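You operate a simulated robot arm through the tools that you are given. There is no shell and no other tool. Be economical: measure what you need, move in short steps, check, and stop when the job is done.

The job below is to be done with a simulated robot arm. You get a single attempt, and the scene is never put back.

TASK
Put the green cup in the vacuum box and clear its bubbles.
Fine: Shut the lid, run the pump till they are gone, switch it off, vent the box and open the lid; leave the cup in and the other cup where it is.
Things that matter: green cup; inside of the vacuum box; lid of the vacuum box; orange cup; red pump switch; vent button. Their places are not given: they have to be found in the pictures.

The check looks at the end state, three seconds after you hand in, the way a careful person would. Anything else that was tipped, shoved, dropped, spilled or broken makes it a failure. A push-on lid holds only when it is set on centred and level and pressed home; a screw cap is set on level and turned clockwise until tight.

THE ROBOT
A 7-joint arm with a two-finger parallel gripper, fixed in place. Base frame: the origin is at the foot of the arm, x ahead of it, y to its left, z up; the work surface is at about z = 85. Readings come in cm, rad, newtons and seconds.
With the tool pointing down near the work surface it reaches from about 30 to 72 cm from the base axis. Its first joint turns from -2.897 to 2.897 rad. Payload 1.57 kg.
The TCP is the grasp point between the finger pads, 3 cm short of the fingertips. In the tool frame z runs along the fingers and y along their closing line. The gripper opens to 8 cm. The fingers are 1.7 cm wide and 1.2 cm thick; the gripper's body (4 by 8.2 cm) begins 8 cm behind the TCP.
Orientation is that of the tool frame in the base frame, as a unit quaternion [w, x, y, z]. With the fingers straight down and closing along the base's y, the tool's x points along the base's -x, its y along +y and its z along -z.

THE INTERFACE
- The arm moves only by the tool move_arm. Its arguments are lists of equal length, an entry for each row: "gripper": the opening, from 0 (shut) to 1 (fully open); "slide": the shift along the tool's x, y, z in mm, a list of three; "angular": the turn, a rotation vector about the tool's x, y, z in rad, a list of three. In form: {"gripper": [gripper, ...], "slide": [[tx, ty, tz], ...], "angular": [[rx, ry, rz], ...]}. A call has 1 to 8 rows; each row is the pose to reach, as a shift and turn from the pose commanded when the call began, along the tool's axes at that moment. Each row takes 0.2 s and may step no farther than 5 cm and 0.15 rad from the row before; otherwise, or with a gripper value out of range, the whole call is refused. Where a pose cannot be reached the arm comes as near as it can. A force on the tool above 40 N (or 10 N above the force at the start of the call, whichever is more), or a blocked arm, ends the call early, and 0.2 s more pass. Each finger travels about 7.2 cm/s and halts on what it meets, pressing with about 43 N; the grip force reading is that of the motor and also rises with nothing between the fingers. The clock runs only during rows and for 0.2 s after the last one: add rows that repeat a pose to give the fingers time. The reply holds the time, the measured pose of the TCP, the force on the tool along the base axes, the opening and the grip force, in the units named above and with some noise, with the torque about the TCP (base axes, N m) and any sound that the robot's microphone picked up, and new pictures: "pictures" is both (left out), scene, wrist or none.
- Cameras (640 x 400 px; columns grow to the right, rows downward): "scene" is fixed at [6.15, 63.94, 159.56]; the picture's right is [-0.66, -0.75, 0.00], its down [-0.48, 0.42, -0.77] and it looks along [0.58, -0.51, -0.64] (base axes); focal length 368 px, centre (320, 200). "wrist" rides on the gripper at [7.2, -0.7, -12.2] in the tool frame; the picture's right is [0.09, 1.00, 0.00], its down [-0.84, 0.08, -0.54] and it looks along [-0.54, 0.05, 0.84] (tool axes); focal length 238 px, centre (320, 200).
- move_column(by): slides the trunk up (or, below 0, down) by that many cm; the arm rides with it, the base frame stays. It gives what a move gives, with no picture.
- measure_at(camera, pixels): for up to 12 pixels [column, row] of the newest picture of that camera ("zoom" is the newest enlarged one), the place [x, y, z] in the base frame of the surface seen there, good to about 0.2 cm, but the place of the scene camera against the robot may be out by one fixed shift of up to 2.5 cm in any direction. The clock stands still meanwhile.
- close_up(camera, box): a new picture of the part [left, top, right, bottom] of that camera's present view, enlarged. The clock stands still meanwhile.
- hand_in(): hands the job in; it is judged then, once.

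Keep the steps short. Do not move on a guess: measure, check each grasp and each placing, and mend mistakes. In all there are 80 turns and 200 pictures (those below and enlarged ones count). Leave the gripper open and the arm clear of the work at the hand-in unless told otherwise, and finish with a single line.

The tools are called after "Emit:" as a command line: name --argument value ..., lists and objects as JSON in quotes. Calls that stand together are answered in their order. move_arm: Moves the arm, as the interface text tells. Its arguments: {"type":"object","properties":{"gripper":{"type":"array"},"slide":{"type":"array"},"angular":{"type":"array"},"pictures":{"type":"string","enum":["both","scene","wrist","none"]}},"required":["gripper","slide","angular"]} The other tools are called the same way: move_column (by) slides the trunk up or down; measure_at (camera, pixels) gives the place of the surface under pixels of a picture; close_up (camera, box) takes an enlarged picture of a part of a camera's view; hand_in () hands the job in.

At the start:

```text
t: 0.0
position: [47.98, 9.66, 117.3]
tcp_rot: [0.0, 0.0, 1.0, 0.001]
force: [-0.8, 0.4, 0.6]
ft_torque: [0.0, 0.03, 0.0]
gripper_width: 8.0
gripper_force: 0.0
trunk travel left (down, up): [-32.5, 15.5]
```

scene: 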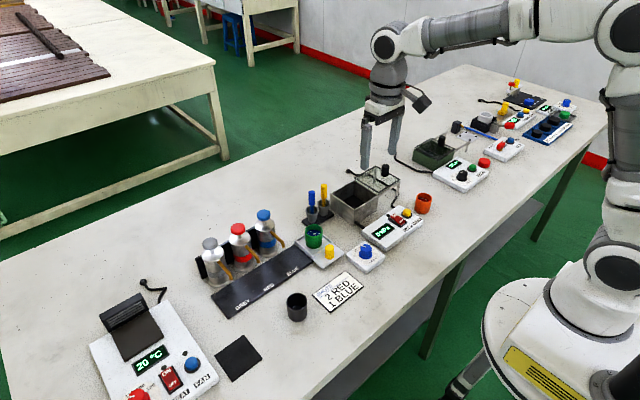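
wrist: 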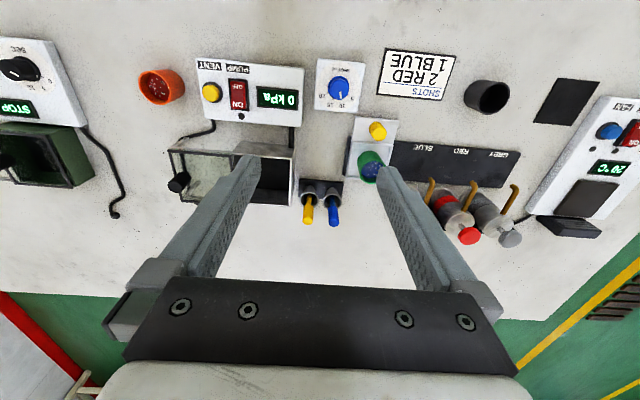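

I see the vacuum box around scene (365,195), the kPa panel at (393,228), and the green cup at (314,235). I'll enlarge both areas.

Emit:
close_up --camera "scene" --box '[290, 150, 450, 280]'

Emit:
close_up --camera "wrist" --box '[120, 40, 420, 230]'

```text
3.08 times, centred on (370, 215) of scene
```

zoom: 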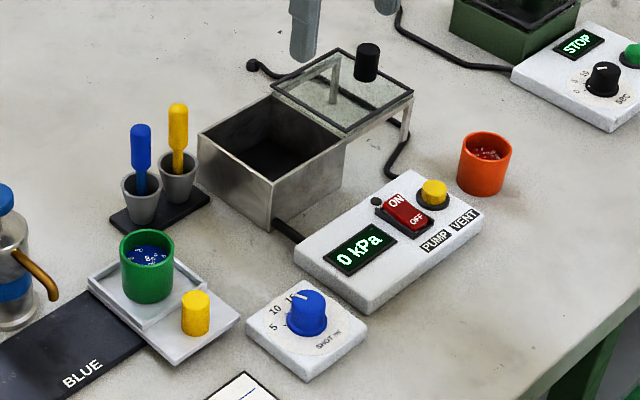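

```text
2.11 times, centred on (270, 135) of wrist
```

zoom: 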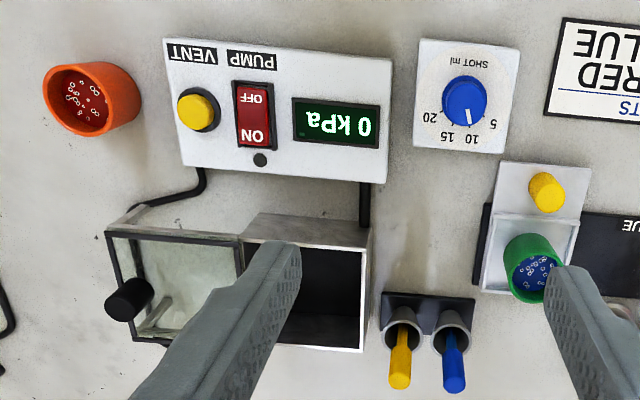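

The lid looks like a sliding glass one with a black knob, now parked over side rails. I'll measure the key points in the wrist zoom.

Emit:
measure_at --camera "zoom" --pixels '[[507, 262], [552, 250], [525, 238], [528, 268], [487, 280], [570, 225], [365, 252], [250, 245], [310, 320], [122, 300], [108, 235], [240, 242]]'

Emit:
measure_at --camera "wrist" --pixels '[[213, 92], [238, 87], [238, 103], [237, 96], [242, 116], [150, 85], [290, 150], [296, 200], [180, 205], [168, 150], [310, 190], [360, 165]]'

```text
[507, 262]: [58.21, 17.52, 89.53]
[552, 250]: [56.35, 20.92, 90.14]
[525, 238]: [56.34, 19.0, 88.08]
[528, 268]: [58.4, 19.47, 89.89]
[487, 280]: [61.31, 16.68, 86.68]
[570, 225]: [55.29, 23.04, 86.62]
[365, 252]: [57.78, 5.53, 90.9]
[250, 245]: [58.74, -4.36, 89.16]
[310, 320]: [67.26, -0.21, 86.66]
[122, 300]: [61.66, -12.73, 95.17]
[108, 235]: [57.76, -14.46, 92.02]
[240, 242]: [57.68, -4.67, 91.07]
```

```text
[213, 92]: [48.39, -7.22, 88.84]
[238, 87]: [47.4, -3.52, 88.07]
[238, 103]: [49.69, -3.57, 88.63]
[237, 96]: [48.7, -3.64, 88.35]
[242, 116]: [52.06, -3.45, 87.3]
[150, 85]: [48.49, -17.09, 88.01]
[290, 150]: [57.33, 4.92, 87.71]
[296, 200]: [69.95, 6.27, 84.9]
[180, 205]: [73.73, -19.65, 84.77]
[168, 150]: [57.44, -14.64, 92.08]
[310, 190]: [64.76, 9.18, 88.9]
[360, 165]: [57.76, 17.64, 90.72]
```

Box is about x 57.5–67, y −4.5–5.5, top z≈91. The cup is near (57.8, 19.3), rim ≈ 91. Next I move above the cup at z≈107 for a closer look.

Emit:
move_arm --gripper '[1, 1, 1, 1, 1]' --slide '[[-25, 24, 25], [-50, 48, 50], [-75, 72, 75], [-98, 96, 100], [-98, 96, 100]]' --angular '[[0, 0, 0], [0, 0, 0], [0, 0, 0], [0, 0, 0], [0, 0, 0]]'

```text
t: 1.2
position: [57.76, 19.57, 107.08]
tcp_rot: [-0.001, 0.0, 1.0, 0.0]
force: [0.7, 0.8, -1.1]
ft_torque: [-0.02, -0.01, -0.01]
gripper_width: 7.97
gripper_force: 0.0
trunk travel left (down, up): [-32.5, 15.5]
```

scene: 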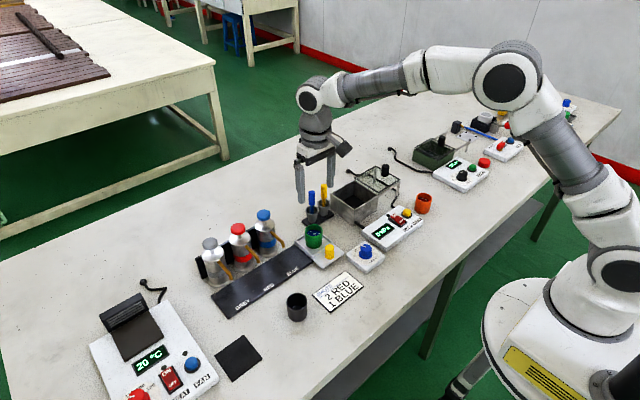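
wrist: 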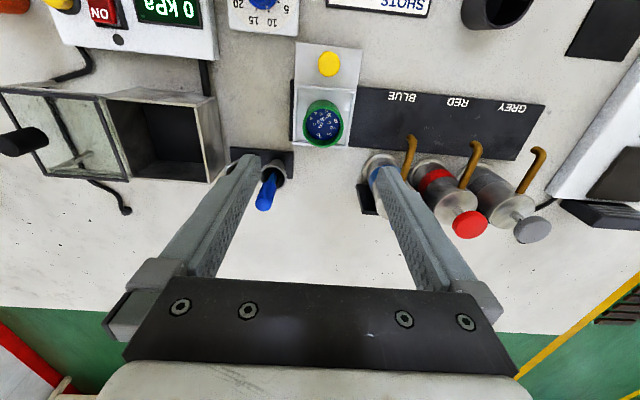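

The cup is at wrist (323,122), on the tool axis. I'll enlarge it for its rim and surroundings.

Emit:
close_up --camera "wrist" --box '[230, 40, 420, 220]'

Emit:
measure_at --camera "wrist" --pixels '[[304, 123], [342, 123], [323, 143], [323, 122], [323, 105], [328, 60], [300, 140], [348, 140], [270, 165], [375, 160], [265, 200], [355, 105]]'

```text
2.22 times, centred on (325, 130) of wrist
```

zoom: 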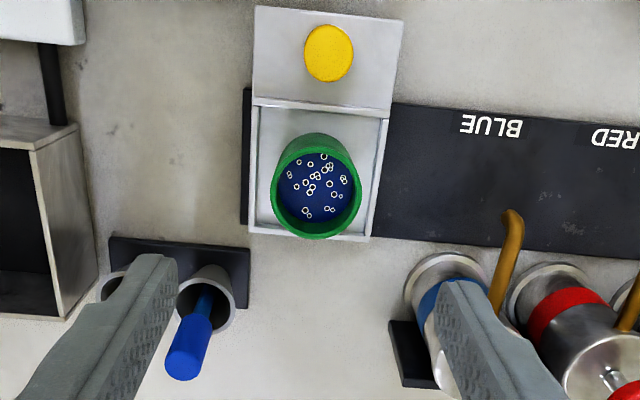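

```text
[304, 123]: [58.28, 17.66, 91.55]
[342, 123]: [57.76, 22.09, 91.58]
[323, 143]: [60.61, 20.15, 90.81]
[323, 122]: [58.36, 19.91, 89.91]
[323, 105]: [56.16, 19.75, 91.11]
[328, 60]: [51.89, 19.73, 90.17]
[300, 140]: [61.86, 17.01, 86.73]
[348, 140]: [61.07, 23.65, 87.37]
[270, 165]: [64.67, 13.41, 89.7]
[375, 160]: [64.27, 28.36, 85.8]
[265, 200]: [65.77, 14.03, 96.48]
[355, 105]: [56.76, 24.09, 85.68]
```

Cup centre ≈ (58.35, 19.9), diameter ≈ 4.5, rim z 91.6. I descend with open fingers around it to z≈90.

Emit:
move_arm --gripper '[1, 1, 1, 1, 1, 1]' --slide '[[-6, 3, 30], [-6, 3, 65], [-6, 3, 100], [-6, 3, 135], [-6, 3, 168], [-6, 3, 168]]' --angular '[[0, 0, 0], [0, 0, 0], [0, 0, 0], [0, 0, 0], [0, 0, 0], [0, 0, 0]]'

```text
t: 2.6
position: [58.54, 19.61, 90.77]
tcp_rot: [0.001, 0.0, 1.0, 0.0]
force: [0.4, -0.9, 0.0]
ft_torque: [0.05, 0.05, 0.0]
gripper_width: 7.99
gripper_force: 0.1
trunk travel left (down, up): [-32.5, 15.5]
```

scene: 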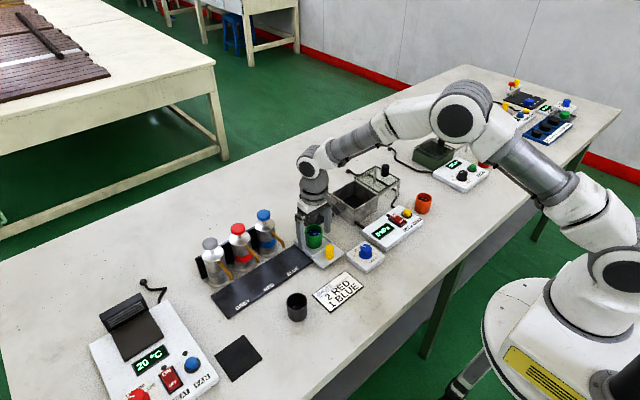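
wrist: 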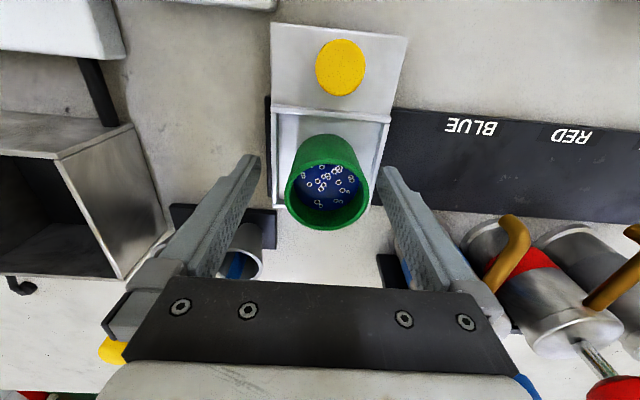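

Emit:
measure_at --camera "wrist" --pixels '[[288, 185], [365, 185], [327, 227], [327, 137], [327, 185], [252, 165], [385, 175]]'

```text
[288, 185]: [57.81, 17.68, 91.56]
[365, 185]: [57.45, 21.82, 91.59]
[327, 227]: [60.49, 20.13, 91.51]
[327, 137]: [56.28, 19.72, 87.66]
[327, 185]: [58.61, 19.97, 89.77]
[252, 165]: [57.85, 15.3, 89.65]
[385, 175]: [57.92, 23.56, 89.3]
```

Cup centre (58.2, 19.85): I shift slightly, lower 5 mm and close.

Emit:
move_arm --gripper '[1, 1, 0.5, 0.3, 0.3, 0.3, 0.3]' --slide '[[3, 2.4, 5], [3, 2.4, 5], [3, 2.4, 5], [3, 2.4, 5], [3, 2.4, 5], [3, 2.4, 5], [3, 2.4, 5]]' --angular '[[0, 0, 0], [0, 0, 0], [0, 0, 0], [0, 0, 0], [0, 0, 0], [0, 0, 0], [0, 0, 0]]' --pictures "wrist"

```text
t: 3.8
position: [58.43, 19.62, 90.57]
tcp_rot: [0.003, 0.0, 1.0, -0.001]
force: [-4.4, -2.3, 12.4]
ft_torque: [-0.37, 0.2, -0.1]
gripper_width: 4.7
gripper_force: 13.3
trunk travel left (down, up): [-32.5, 15.5]
stopped in row 5: the force on the tool passed its limit at 114 N (the readings are from after the stop); the commanded pose is now the measured one
```

wrist: 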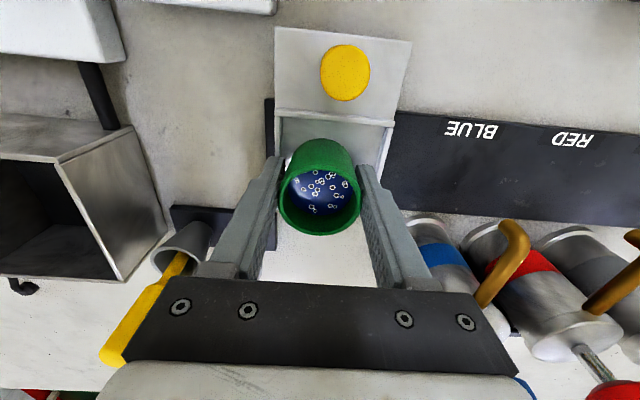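

The call stopped on a force spike while closing. I check how the cup stands.

Emit:
close_up --camera "scene" --box '[260, 180, 380, 280]'

Emit:
close_up --camera "wrist" --box '[220, 100, 440, 260]'

Emit:
measure_at --camera "wrist" --pixels '[[282, 200], [358, 200], [320, 232], [320, 142], [284, 190], [356, 190]]'

```text
4.00 times, centred on (320, 230) of scene
```

zoom: 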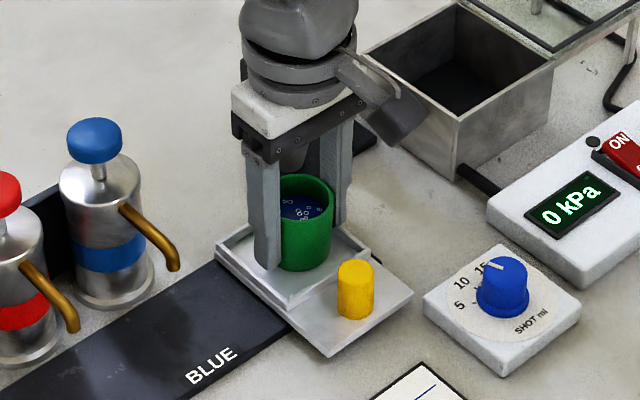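

```text
2.50 times, centred on (330, 180) of wrist
```

zoom: 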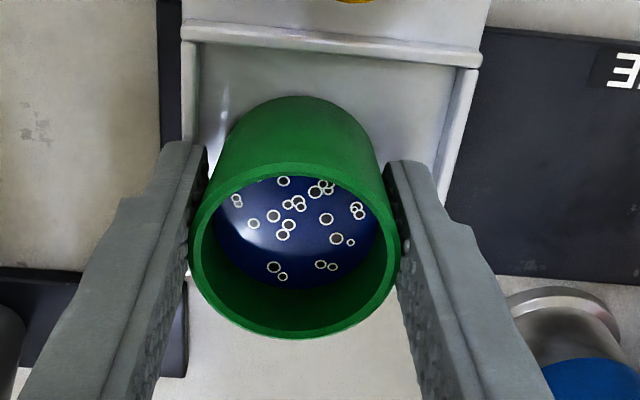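

```text
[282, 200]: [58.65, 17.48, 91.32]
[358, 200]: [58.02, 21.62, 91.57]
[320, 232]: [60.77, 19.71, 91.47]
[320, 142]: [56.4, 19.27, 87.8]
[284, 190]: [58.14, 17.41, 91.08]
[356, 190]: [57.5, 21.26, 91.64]
```

The cup is upright, but the fingertips touched the tray's rim (z≈87.4) when closing. I open slightly, raise 4 mm and close again.

Emit:
move_arm --gripper '[0.68, 0.68, 0.68, 0.5, 0.4, 0.4, 0.4]' --slide '[[0, 0, 0], [0, 0, -4], [0, 0, -5], [0, 0, -5], [0, 0, -5], [0, 0, -5], [0, 0, -5]]' --angular '[[0, 0, 0], [0, 0, 0], [0, 0, 0], [0, 0, 0], [0, 0, 0], [0, 0, 0], [0, 0, 0]]' --pictures "wrist"

```text
t: 5.3
position: [58.35, 19.76, 90.88]
tcp_rot: [0.002, -0.001, 1.0, -0.002]
force: [0.2, -0.2, -0.1]
ft_torque: [-0.02, 0.0, -0.01]
gripper_width: 4.65
gripper_force: 43.3
trunk travel left (down, up): [-32.5, 15.5]
```

wrist: 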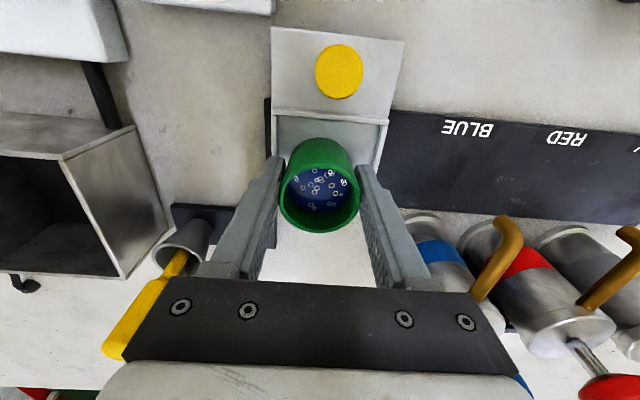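

Gripped at 4.65 cm with 43 N and no side force. I lift gently by 13 cm.

Emit:
move_arm --gripper '[0.4, 0.4, 0.4, 0.4, 0.4, 0.4, 0.4, 0.4]' --slide '[[0, 0, -8], [0, 0, -25], [0, 0, -45], [0, 0, -65], [0, 0, -85], [0, 0, -105], [0, 0, -120], [0, 0, -130]]' --angular '[[0, 0, 0], [0, 0, 0], [0, 0, 0], [0, 0, 0], [0, 0, 0], [0, 0, 0], [0, 0, 0], [0, 0, 0]]'

```text
t: 7.2
position: [58.21, 19.62, 103.87]
tcp_rot: [0.002, -0.001, 1.0, -0.002]
force: [-0.7, 0.4, -0.4]
ft_torque: [-0.02, 0.0, 0.01]
gripper_width: 4.68
gripper_force: 42.6
trunk travel left (down, up): [-32.5, 15.5]
```

scene: 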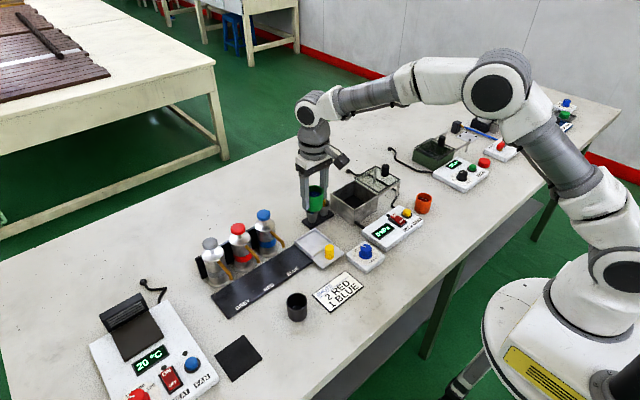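
wrist: 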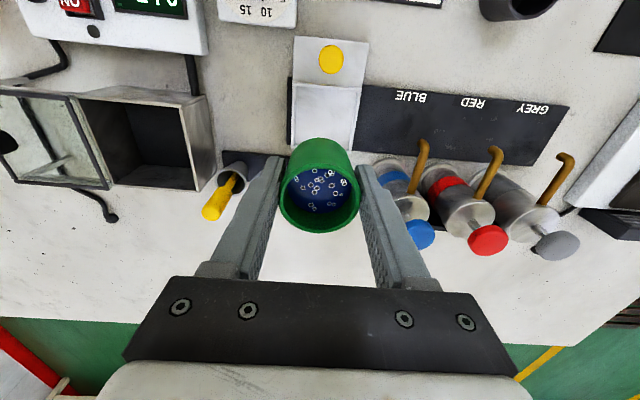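

The cup is held level. Now I enlarge and measure the box.

Emit:
close_up --camera "wrist" --box '[0, 60, 240, 210]'

Emit:
measure_at --camera "wrist" --pixels '[[79, 98], [182, 103], [199, 187], [112, 184], [104, 186], [72, 95], [155, 160], [140, 150], [183, 190], [178, 110], [208, 100], [130, 95]]'

```text
2.67 times, centred on (120, 135) of wrist
```

zoom: 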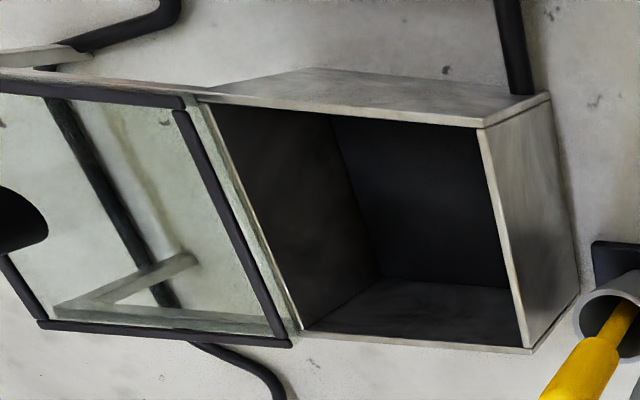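

```text
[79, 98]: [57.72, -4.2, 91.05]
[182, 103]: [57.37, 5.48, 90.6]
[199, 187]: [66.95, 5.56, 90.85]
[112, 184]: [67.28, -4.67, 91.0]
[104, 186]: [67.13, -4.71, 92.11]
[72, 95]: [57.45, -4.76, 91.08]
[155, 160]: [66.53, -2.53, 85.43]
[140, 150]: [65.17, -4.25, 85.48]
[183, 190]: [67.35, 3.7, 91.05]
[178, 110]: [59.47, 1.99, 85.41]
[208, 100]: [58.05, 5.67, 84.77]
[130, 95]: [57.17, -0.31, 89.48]
```

Inner floor z≈85.45, opening centre ≈ (62.4, 0.45), top 91.0. I measure the empty tray surface to get the cup's height.

Emit:
measure_at --camera "wrist" --pixels '[[325, 105], [310, 100], [340, 120], [325, 84], [360, 100], [283, 185], [359, 185], [320, 231], [320, 142]]'

```text
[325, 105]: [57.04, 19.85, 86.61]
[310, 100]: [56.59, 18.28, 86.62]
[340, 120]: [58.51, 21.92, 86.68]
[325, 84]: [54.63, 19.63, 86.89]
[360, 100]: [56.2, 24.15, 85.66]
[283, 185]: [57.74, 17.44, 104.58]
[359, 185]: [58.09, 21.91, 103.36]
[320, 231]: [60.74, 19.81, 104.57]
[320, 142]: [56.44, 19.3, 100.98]
```

Cup height ≈5.0, so TCP z for release is ≈89.8. I move across at height, y first, then x.

Emit:
move_arm --gripper '[0.4, 0.4, 0.4, 0.4, 0.4, 0.4, 0.4, 0.4]' --slide '[[0, -10, 0], [-2, -32, 0], [-6, -60, 0], [-12, -90, 0], [-20, -120, 0], [-29, -150, 0], [-37, -177, 0], [-42, -192, 0]]' --angular '[[0, 0, 0], [0, 0, 0], [0, 0, 0], [0, 0, 0], [0, 0, 0], [0, 0, 0], [0, 0, 0], [0, 0, 0]]'

```text
t: 8.9
position: [62.65, 0.45, 104.0]
tcp_rot: [0.002, -0.001, 1.0, -0.002]
force: [0.3, 0.3, -0.6]
ft_torque: [0.0, 0.01, 0.01]
gripper_width: 4.67
gripper_force: 43.1
trunk travel left (down, up): [-32.5, 15.5]
```

scene: 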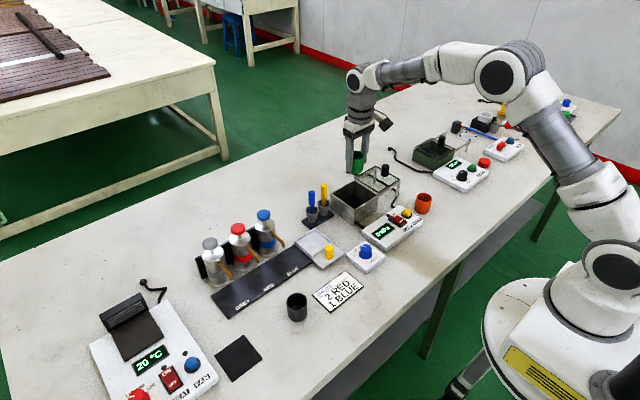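
wrist: 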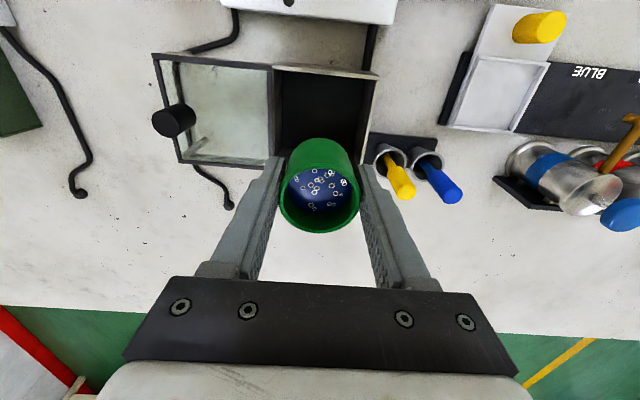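

Above the box. I re-check its edges from here, plus the lid and knob.

Emit:
measure_at --camera "wrist" --pixels '[[277, 72], [371, 78], [372, 82], [282, 100], [330, 73], [276, 130], [155, 56], [180, 161], [172, 120], [165, 112], [180, 130], [230, 120]]'

Emit:
close_up --camera "wrist" --box '[130, 30, 400, 200]'

```text
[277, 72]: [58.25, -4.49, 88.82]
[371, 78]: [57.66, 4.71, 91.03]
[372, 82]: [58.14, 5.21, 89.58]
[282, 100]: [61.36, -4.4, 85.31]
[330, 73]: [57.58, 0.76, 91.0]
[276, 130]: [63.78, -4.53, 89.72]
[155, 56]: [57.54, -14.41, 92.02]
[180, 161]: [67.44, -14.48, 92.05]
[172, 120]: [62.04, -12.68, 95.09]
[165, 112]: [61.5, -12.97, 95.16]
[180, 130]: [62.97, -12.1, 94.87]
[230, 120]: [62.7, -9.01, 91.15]
```

```text
2.35 times, centred on (265, 115) of wrist
```

zoom: 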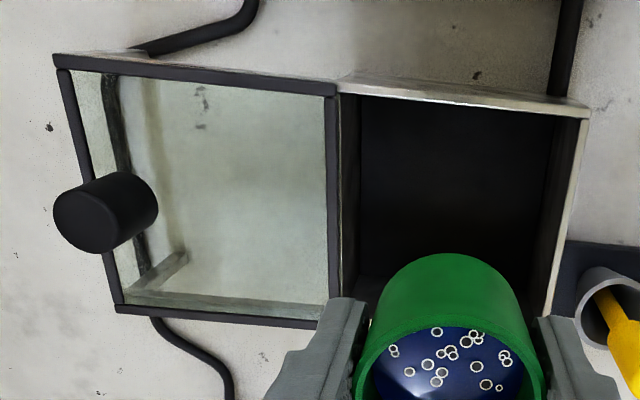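

All consistent. I lower the cup into the box, stopping just above the floor.

Emit:
move_arm --gripper '[0.4, 0.4, 0.4, 0.4, 0.4, 0.4, 0.4, 0.4]' --slide '[[1, 0, 12], [2, 0, 35], [2, 0, 60], [2, 0, 85], [2, 0, 108], [2, 0, 125], [2, 0, 134], [2, 0, 137]]' --angular '[[0, 0, 0], [0, 0, 0], [0, 0, 0], [0, 0, 0], [0, 0, 0], [0, 0, 0], [0, 0, 0], [0, 0, 0]]'

```text
t: 10.8
position: [62.57, 0.5, 90.3]
tcp_rot: [0.002, -0.001, 1.0, -0.001]
force: [-0.6, 0.1, -0.9]
ft_torque: [0.01, 0.0, 0.0]
gripper_width: 4.65
gripper_force: 43.0
trunk travel left (down, up): [-32.5, 15.5]
```

scene: 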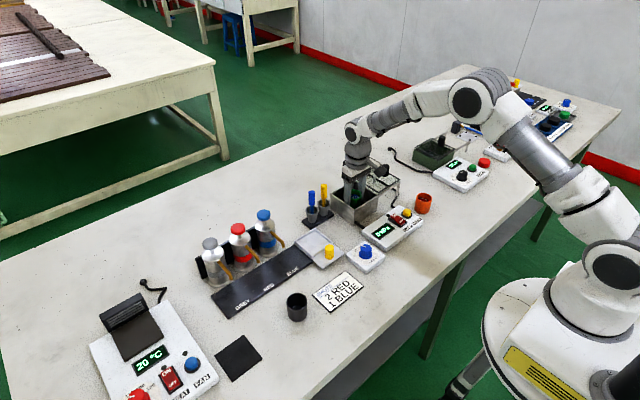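
wrist: 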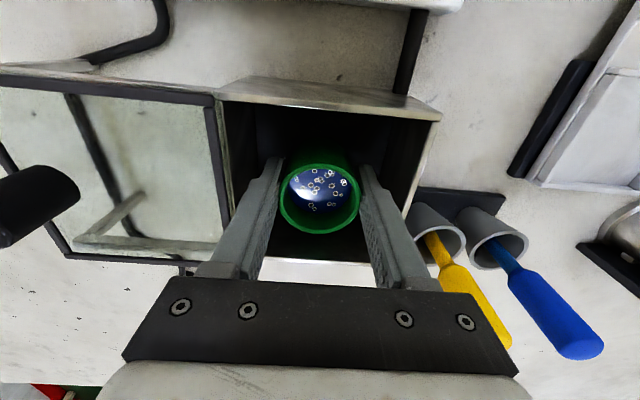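

No contact yet. I lower in 1.5 mm steps, watching the force.

Emit:
move_arm --gripper '[0.4, 0.4, 0.4, 0.4]' --slide '[[0, 0, 2], [0, 0, 3.5], [0, 0, 5], [0, 0, 5]]' --angular '[[0, 0, 0], [0, 0, 0], [0, 0, 0], [0, 0, 0]]' --pictures "none"

```text
t: 11.8
position: [62.46, 0.48, 89.73]
tcp_rot: [0.001, 0.0, 1.0, -0.002]
force: [0.5, -0.5, 0.4]
ft_torque: [0.01, -0.04, -0.01]
gripper_width: 4.64
gripper_force: 42.8
trunk travel left (down, up): [-32.5, 15.5]
```

Emit:
move_arm --gripper '[0.4, 0.4, 0.4]' --slide '[[0, 0, 1], [0, 0, 2], [0, 0, 2]]' --angular '[[0, 0, 0], [0, 0, 0], [0, 0, 0]]' --pictures "none"

```text
t: 12.6
position: [62.49, 0.37, 89.69]
tcp_rot: [0.003, -0.001, 1.0, 0.0]
force: [-1.3, 1.9, 7.4]
ft_torque: [0.2, 0.08, 0.06]
gripper_width: 4.66
gripper_force: 42.9
trunk travel left (down, up): [-32.5, 15.5]
```

Contact with the floor (7 N). I release to 6.2 cm, which clears the walls, and rise.

Emit:
move_arm --gripper '[0.66, 0.76, 0.76, 0.76, 0.76, 0.76, 0.76, 0.76]' --slide '[[0, 0, 0], [0, 0, 0], [0, 0, 0], [0, 0, -15], [0, 0, -45], [0, 0, -80], [0, 0, -115], [0, 0, -140]]' --angular '[[0, 0, 0], [0, 0, 0], [0, 0, 0], [0, 0, 0], [0, 0, 0], [0, 0, 0], [0, 0, 0], [0, 0, 0]]'

```text
t: 14.3
position: [62.09, 0.67, 103.37]
tcp_rot: [0.001, 0.0, 1.0, -0.001]
force: [-0.4, 0.0, 0.0]
ft_torque: [-0.01, -0.01, -0.03]
gripper_width: 6.1
gripper_force: 0.1
trunk travel left (down, up): [-32.5, 15.5]
```

scene: 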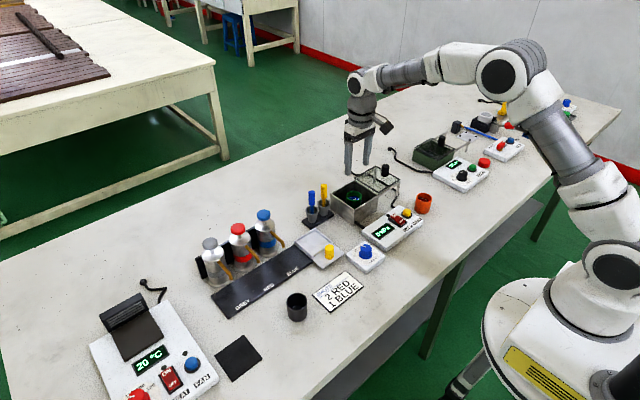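
wrist: 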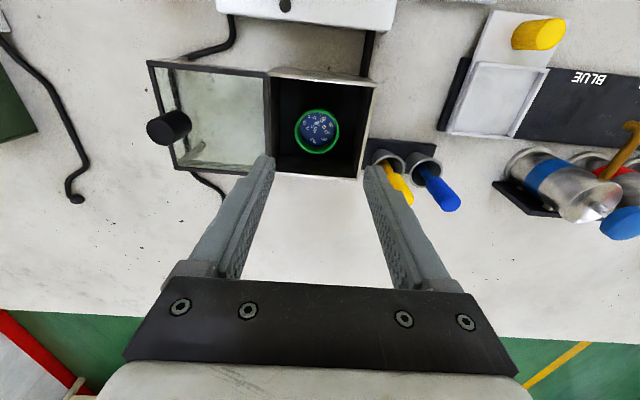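

Cup stands upright in the box. Next is the lid: I look closely at the knob and how the lid is borne.

Emit:
close_up --camera "scene" --box '[325, 155, 435, 235]'

Emit:
close_up --camera "wrist" --box '[130, 40, 390, 200]'

Emit:
measure_at --camera "wrist" --pixels '[[148, 129], [178, 129], [165, 118], [165, 142], [190, 120], [182, 112], [317, 110], [317, 152], [296, 131], [339, 131]]'

```text
5.00 times, centred on (380, 195) of scene
```

zoom: 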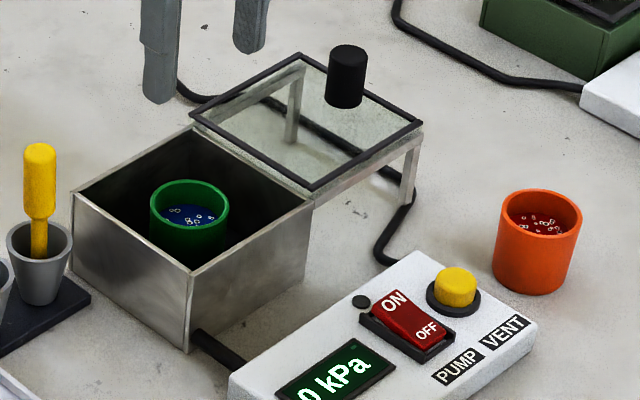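

```text
2.46 times, centred on (260, 120) of wrist
```

zoom: 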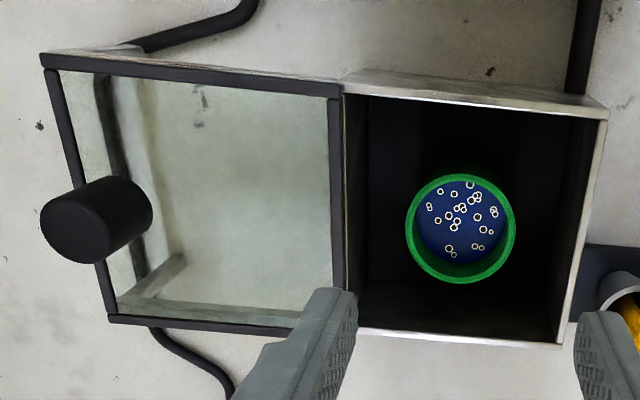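

```text
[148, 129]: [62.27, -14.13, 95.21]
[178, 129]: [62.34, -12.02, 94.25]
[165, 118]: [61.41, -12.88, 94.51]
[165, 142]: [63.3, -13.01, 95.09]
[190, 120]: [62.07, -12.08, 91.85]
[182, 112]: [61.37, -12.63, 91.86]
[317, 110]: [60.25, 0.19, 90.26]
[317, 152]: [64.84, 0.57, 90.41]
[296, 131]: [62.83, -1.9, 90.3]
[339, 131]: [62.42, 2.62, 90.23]
```

The lid slides on two rails; knob centre ≈ (62.35, −13.05), z 92–95.1, ~2 cm wide. I move over it.

Emit:
move_arm --gripper '[0.6, 0.6, 0.6, 0.6, 0.6]' --slide '[[0, -35, 0], [-2, -75, 0], [-3, -110, 0], [-3, -137, 0], [-3, -137, 30]]' --angular '[[0, 0, 0], [0, 0, 0], [0, 0, 0], [0, 0, 0], [0, 0, 0]]' --pictures "wrist"

```text
t: 15.6
position: [62.89, -13.02, 100.45]
tcp_rot: [0.002, -0.001, 1.0, -0.002]
force: [0.9, 0.3, -0.1]
ft_torque: [0.03, -0.04, 0.0]
gripper_width: 4.82
gripper_force: 0.0
trunk travel left (down, up): [-32.5, 15.5]
```

wrist: 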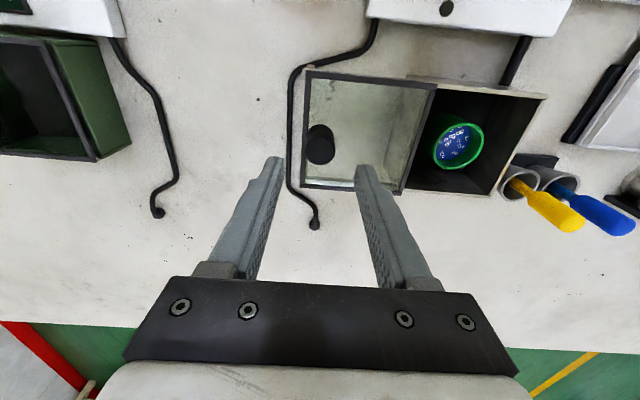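

The knob (320,145) is centred between the fingers. I descend to z≈95.5, tips just above the glass.

Emit:
move_arm --gripper '[0.6, 0.6, 0.6, 0.6]' --slide '[[3, 0, 20], [3, 0, 38], [3, 0, 47], [3, 0, 47]]' --angular '[[0, 0, 0], [0, 0, 0], [0, 0, 0], [0, 0, 0]]' --pictures "wrist"

```text
t: 16.6
position: [62.44, -13.29, 95.76]
tcp_rot: [0.001, -0.001, 1.0, -0.002]
force: [0.0, 0.5, -0.3]
ft_torque: [0.0, -0.03, 0.05]
gripper_width: 4.79
gripper_force: 0.1
trunk travel left (down, up): [-32.5, 15.5]
```

wrist: 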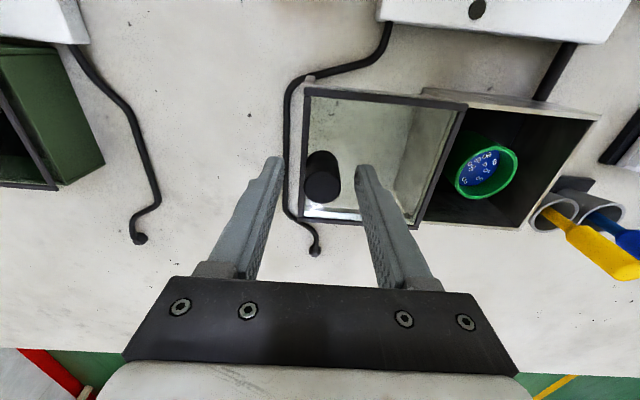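

Emit:
measure_at --camera "wrist" --pixels '[[323, 198], [323, 175], [309, 188], [338, 188], [276, 165], [364, 172], [323, 155]]'

```text
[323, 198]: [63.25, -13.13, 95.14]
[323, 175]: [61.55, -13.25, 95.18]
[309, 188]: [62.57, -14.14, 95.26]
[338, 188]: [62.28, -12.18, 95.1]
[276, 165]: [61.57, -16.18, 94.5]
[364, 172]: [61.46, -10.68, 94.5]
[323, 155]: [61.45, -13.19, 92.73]
```

Knob centre (62.4, −13.15): aligned. I close gently on it.

Emit:
move_arm --gripper '[0.4, 0.2, 0.2, 0.2]' --slide '[[0, 1, 0], [0, 1, 0], [0, 1, 0], [0, 1, 0]]' --angular '[[0, 0, 0], [0, 0, 0], [0, 0, 0], [0, 0, 0]]' --pictures "none"

```text
t: 17.6
position: [62.33, -13.09, 95.92]
tcp_rot: [0.002, -0.001, 1.0, 0.0]
force: [0.6, 0.7, -0.1]
ft_torque: [0.55, -0.07, -0.04]
gripper_width: 2.35
gripper_force: 35.5
trunk travel left (down, up): [-32.5, 15.5]
```

Holding the knob (2.35 cm). I try sliding the lid toward +y by 30 mm.

Emit:
move_arm --gripper '[0.2, 0.2, 0.2, 0.2]' --slide '[[0, 5, 0], [0, 15, 0], [0, 25, 0], [0, 30, 0]]' --angular '[[0, 0, 0], [0, 0, 0], [0, 0, 0], [0, 0, 0]]'

```text
t: 18.6
position: [62.35, -10.0, 95.85]
tcp_rot: [0.001, -0.001, 1.0, -0.001]
force: [-4.9, -0.9, -5.4]
ft_torque: [0.56, 0.14, -0.06]
gripper_width: 2.35
gripper_force: 35.8
trunk travel left (down, up): [-32.5, 15.5]
```

scene: 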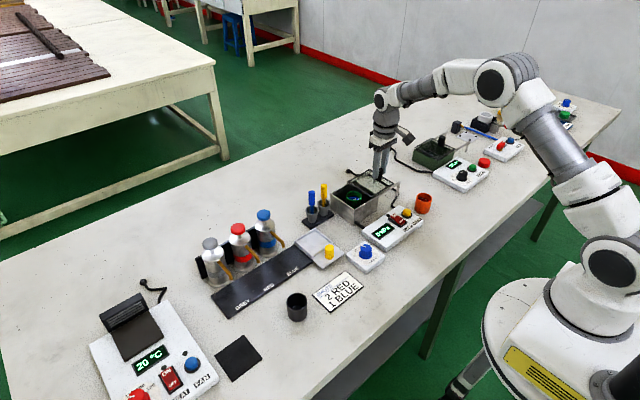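
wrist: 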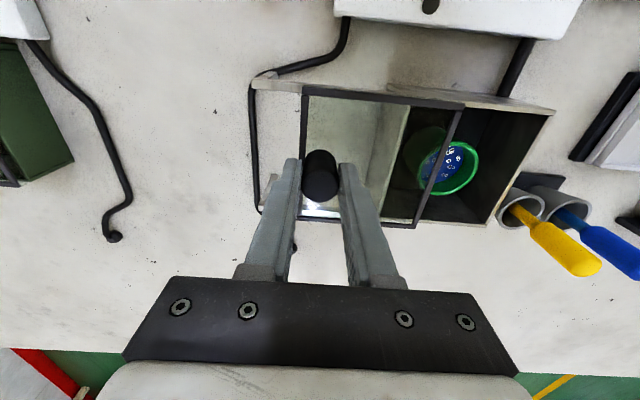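

The lid follows. I slide on another 66 mm.

Emit:
move_arm --gripper '[0.2, 0.2, 0.2, 0.2, 0.2, 0.2]' --slide '[[0, 10, 0], [0, 25, 0], [0, 40, 0], [0, 54, 0], [0, 62, 0], [0, 66, 0]]' --angular '[[0, 0, 0], [0, 0, 0], [0, 0, 0], [0, 0, 0], [0, 0, 0], [0, 0, 0]]'

```text
t: 19.9
position: [62.41, -3.34, 95.83]
tcp_rot: [0.001, -0.001, 1.0, -0.001]
force: [-4.3, 0.7, -7.9]
ft_torque: [0.43, 0.59, -0.11]
gripper_width: 2.34
gripper_force: 35.9
trunk travel left (down, up): [-32.5, 15.5]
```

scene: 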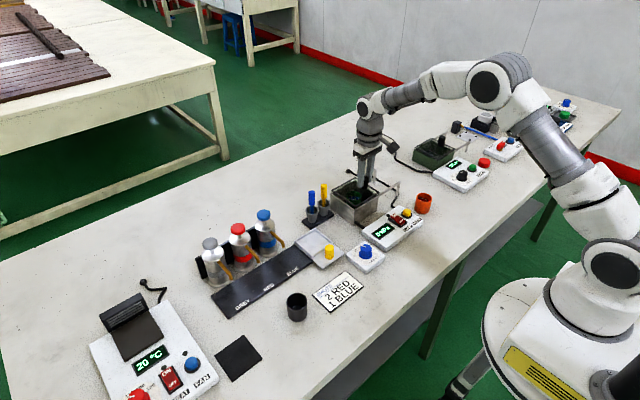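
wrist: 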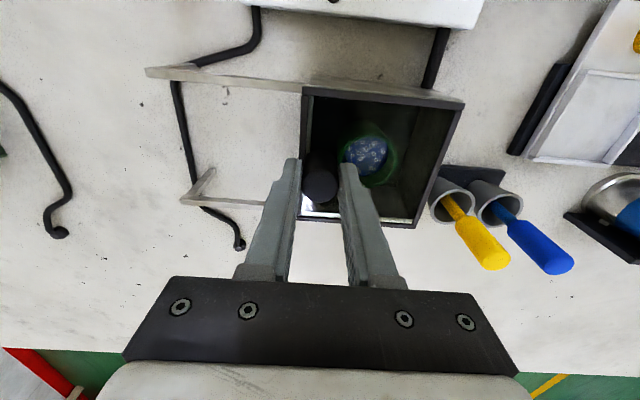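

The lid is nearly over the box. I measure its edge against the box wall.

Emit:
close_up --camera "wrist" --box '[270, 60, 490, 240]'

Emit:
measure_at --camera "wrist" --pixels '[[462, 103], [438, 160], [420, 220], [306, 90], [460, 108], [302, 150]]'

```text
2.22 times, centred on (380, 150) of wrist
```

zoom: 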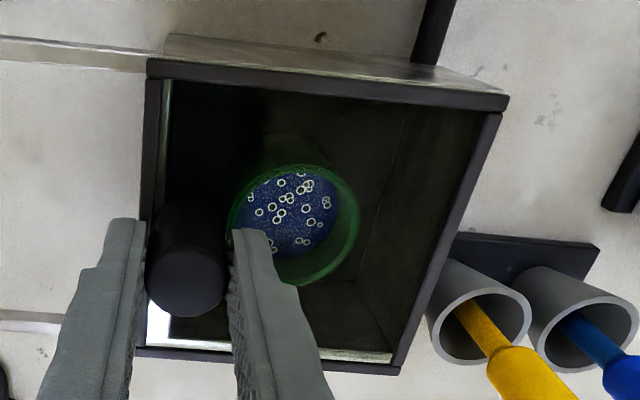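

```text
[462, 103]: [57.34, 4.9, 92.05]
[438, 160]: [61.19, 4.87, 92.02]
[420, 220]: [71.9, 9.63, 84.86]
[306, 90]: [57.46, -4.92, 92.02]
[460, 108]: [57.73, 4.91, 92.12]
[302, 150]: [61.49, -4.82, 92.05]
```

Lid runs −4.9..5.0, box −4.7..5.6. I push on ~4 mm, watching for a stop.

Emit:
move_arm --gripper '[0.2, 0.2, 0.2, 0.2]' --slide '[[0, 1.5, 0], [0, 3, 0], [0, 4, 0], [0, 4, 0]]' --angular '[[0, 0, 0], [0, 0, 0], [0, 0, 0], [0, 0, 0]]' --pictures "wrist"

```text
t: 20.9
position: [62.33, -2.97, 95.88]
tcp_rot: [0.001, -0.001, 1.0, -0.002]
force: [-7.3, -1.3, -8.9]
ft_torque: [0.54, 0.26, -0.04]
gripper_width: 2.39
gripper_force: 35.8
trunk travel left (down, up): [-32.5, 15.5]
```

wrist: 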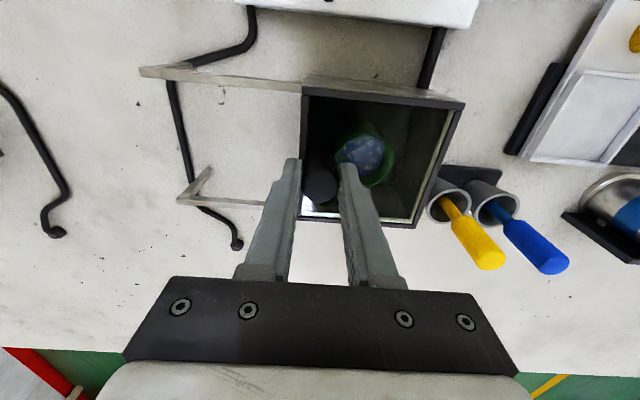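

Emit:
measure_at --camera "wrist" --pixels '[[461, 103], [437, 160], [304, 92], [301, 150], [464, 104], [455, 120], [303, 88], [306, 76]]'

Emit:
close_up --camera "wrist" --box '[270, 60, 490, 240]'

Emit:
close_up --camera "scene" --box '[325, 155, 435, 235]'

```text
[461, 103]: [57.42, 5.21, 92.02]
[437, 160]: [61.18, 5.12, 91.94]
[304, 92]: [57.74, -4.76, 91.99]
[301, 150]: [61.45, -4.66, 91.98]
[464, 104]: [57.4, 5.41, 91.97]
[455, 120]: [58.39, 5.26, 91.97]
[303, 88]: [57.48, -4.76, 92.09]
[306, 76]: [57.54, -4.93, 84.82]
```

```text
2.22 times, centred on (380, 150) of wrist
```

zoom: 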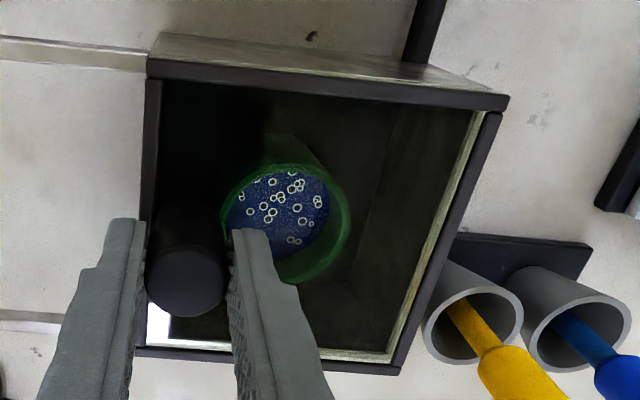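

```text
5.00 times, centred on (380, 195) of scene
```

zoom: 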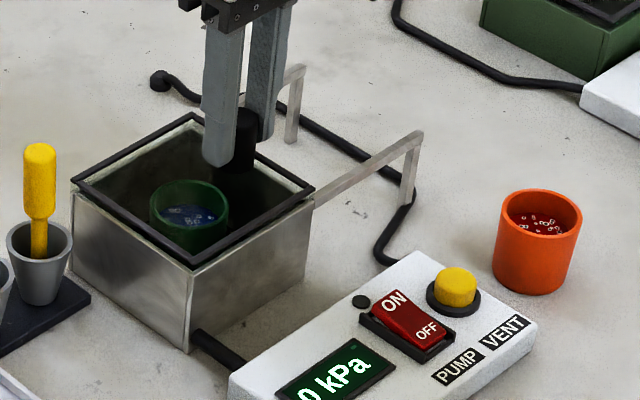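

The lid is flush over the box. I release the knob and rise.

Emit:
move_arm --gripper '[0.5, 0.55, 0.55, 0.55, 0.55, 0.55]' --slide '[[0, 0, 0], [0, 0, 0], [0, 0, -20], [0, 0, -50], [30, 0, -80], [70, 0, -90]]' --angular '[[0, 0, 0], [0, 0, 0], [0, 0, 0], [0, 0, 0], [0, 0, 0], [0, 0, 0]]'

```text
t: 22.4
position: [55.34, -2.97, 104.83]
tcp_rot: [0.001, 0.0, 1.0, -0.002]
force: [0.3, 0.0, -0.7]
ft_torque: [0.04, 0.03, 0.01]
gripper_width: 4.4
gripper_force: 0.1
trunk travel left (down, up): [-32.5, 15.5]
```

scene: 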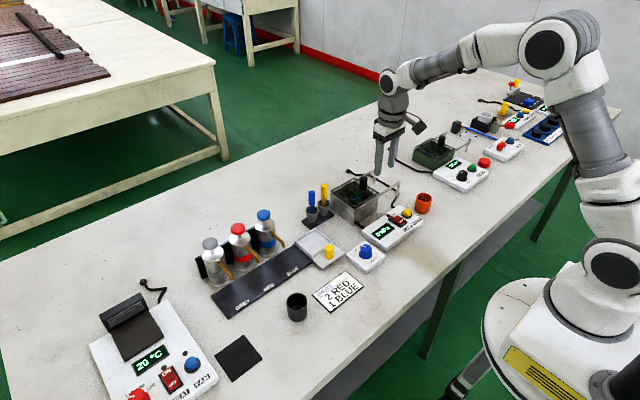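
wrist: 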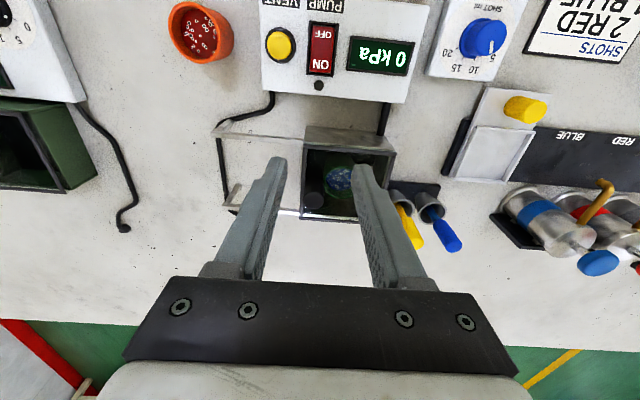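

The panel is in view: switch at (322,48), vent at (280,44). I measure the switch and vent, and check the lid.

Emit:
measure_at --camera "wrist" --pixels '[[322, 28], [322, 38], [321, 48], [321, 58], [320, 66], [320, 73], [311, 60], [332, 60], [280, 44], [278, 40], [319, 86], [285, 75]]'

Emit:
close_up --camera "wrist" --box '[200, 0, 440, 220]'

```text
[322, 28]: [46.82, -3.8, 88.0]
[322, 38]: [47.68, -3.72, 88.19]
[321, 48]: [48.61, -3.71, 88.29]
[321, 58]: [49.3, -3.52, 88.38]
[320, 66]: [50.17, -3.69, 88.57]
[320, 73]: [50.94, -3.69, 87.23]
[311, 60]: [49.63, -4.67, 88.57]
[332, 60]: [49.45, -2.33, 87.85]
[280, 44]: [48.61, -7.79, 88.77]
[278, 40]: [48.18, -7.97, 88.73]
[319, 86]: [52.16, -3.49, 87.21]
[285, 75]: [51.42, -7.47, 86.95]
```

```text
1.82 times, centred on (320, 110) of wrist
```

zoom: 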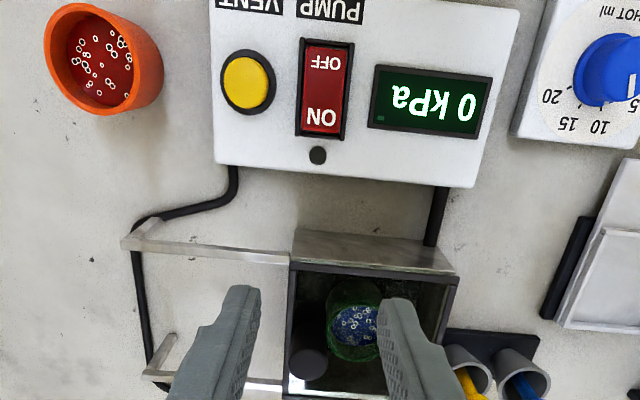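

ON end is at (50.0, −3.65, 88.55). With fingers shut I move above it to TCP z≈95.

Emit:
move_arm --gripper '[0.2, 0, 0, 0, 0]' --slide '[[25, -4, 15], [53, -7, 40], [53, -7, 70], [53, -7, 98], [53, -7, 98]]' --angular '[[0, 0, 0], [0, 0, 0], [0, 0, 0], [0, 0, 0], [0, 0, 0]]' --pictures "wrist"

```text
t: 23.6
position: [50.23, -3.8, 94.95]
tcp_rot: [0.002, -0.002, 1.0, -0.001]
force: [0.3, 0.1, -0.3]
ft_torque: [0.01, -0.01, 0.02]
gripper_width: 0.01
gripper_force: 21.6
trunk travel left (down, up): [-32.5, 15.5]
```

wrist: 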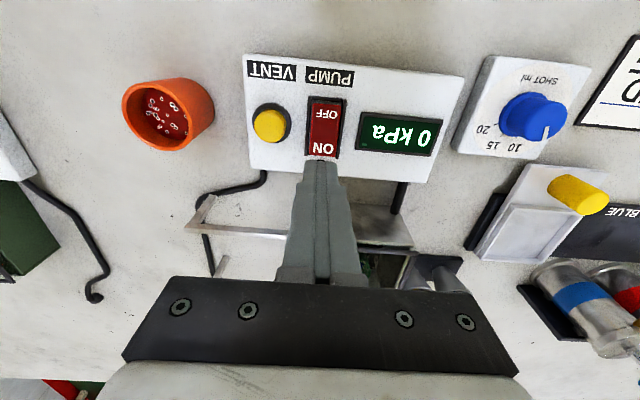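

Fingertips are over the ON end (320,155). I press down slowly.

Emit:
move_arm --gripper '[0, 0, 0, 0, 0, 0]' --slide '[[1, 0, 15], [2, 0, 28], [2, 0, 33], [2, 0, 36], [2, 0, 39], [2, 0, 41]]' --angular '[[0, 0, 0], [0, 0, 0], [0, 0, 0], [0, 0, 0], [0, 0, 0], [0, 0, 0]]' --pictures "wrist"

```text
t: 25.1
position: [50.11, -3.8, 91.45]
tcp_rot: [0.007, -0.001, 1.0, -0.003]
force: [-2.8, 0.1, 16.1]
ft_torque: [0.04, 0.19, 0.0]
gripper_width: 0.0
gripper_force: 21.1
trunk travel left (down, up): [-32.5, 15.5]
heard: click
stopped in row 6: the force on the tool passed its limit at 42 N (the readings are from after the stop); the commanded pose is now the measured one
```

wrist: 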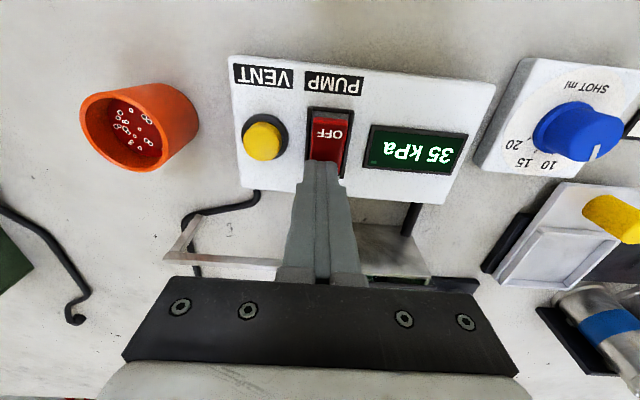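

Click, and the gauge reads 35 kPa. I lift off and move above the OFF end (x≈47.3), watching cup and gauge.

Emit:
move_arm --gripper '[0, 0, 0]' --slide '[[0, 0, -20], [15, 0, -35], [27, 0, -35]]' --angular '[[0, 0, 0], [0, 0, 0], [0, 0, 0]]'

Emit:
close_up --camera "scene" --box '[325, 155, 435, 235]'

```text
t: 25.9
position: [47.4, -3.93, 94.61]
tcp_rot: [0.005, -0.001, 1.0, -0.002]
force: [0.8, 0.6, -0.7]
ft_torque: [-0.04, -0.01, -0.01]
gripper_width: 0.0
gripper_force: 21.1
trunk travel left (down, up): [-32.5, 15.5]
```

scene: 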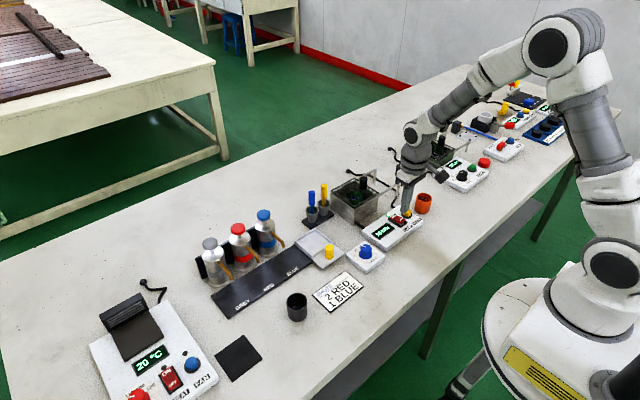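
wrist: 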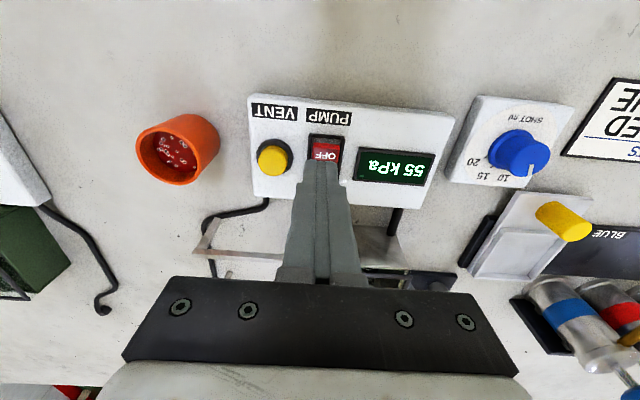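

```text
5.00 times, centred on (380, 195) of scene
```

zoom: 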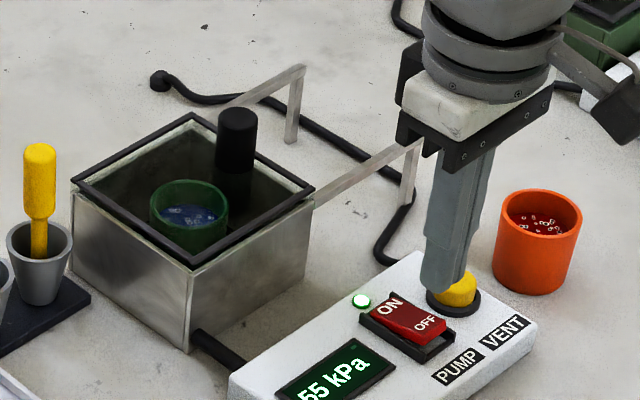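

55 kPa and rising, lamp lit, lid holds. I wait in place and watch the bubbles.

Emit:
move_arm --gripper '[0, 0, 0, 0]' --slide '[[0, 0, 0], [0, 0, 0], [0, 0, 0], [0, 0, 0]]' --angular '[[0, 0, 0], [0, 0, 0], [0, 0, 0], [0, 0, 0]]' --pictures "none"

Emit:
close_up --camera "scene" --box '[335, 165, 405, 245]'

```text
t: 26.9
position: [47.37, -4.01, 94.64]
tcp_rot: [0.004, 0.0, 1.0, -0.002]
force: [-0.2, -0.6, -0.3]
ft_torque: [-0.01, 0.04, -0.01]
gripper_width: 0.0
gripper_force: 21.0
trunk travel left (down, up): [-32.5, 15.5]
```

```text
5.00 times, centred on (370, 205) of scene
```

zoom: 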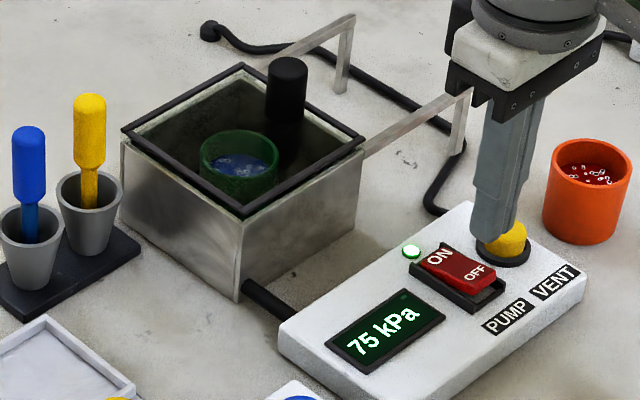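

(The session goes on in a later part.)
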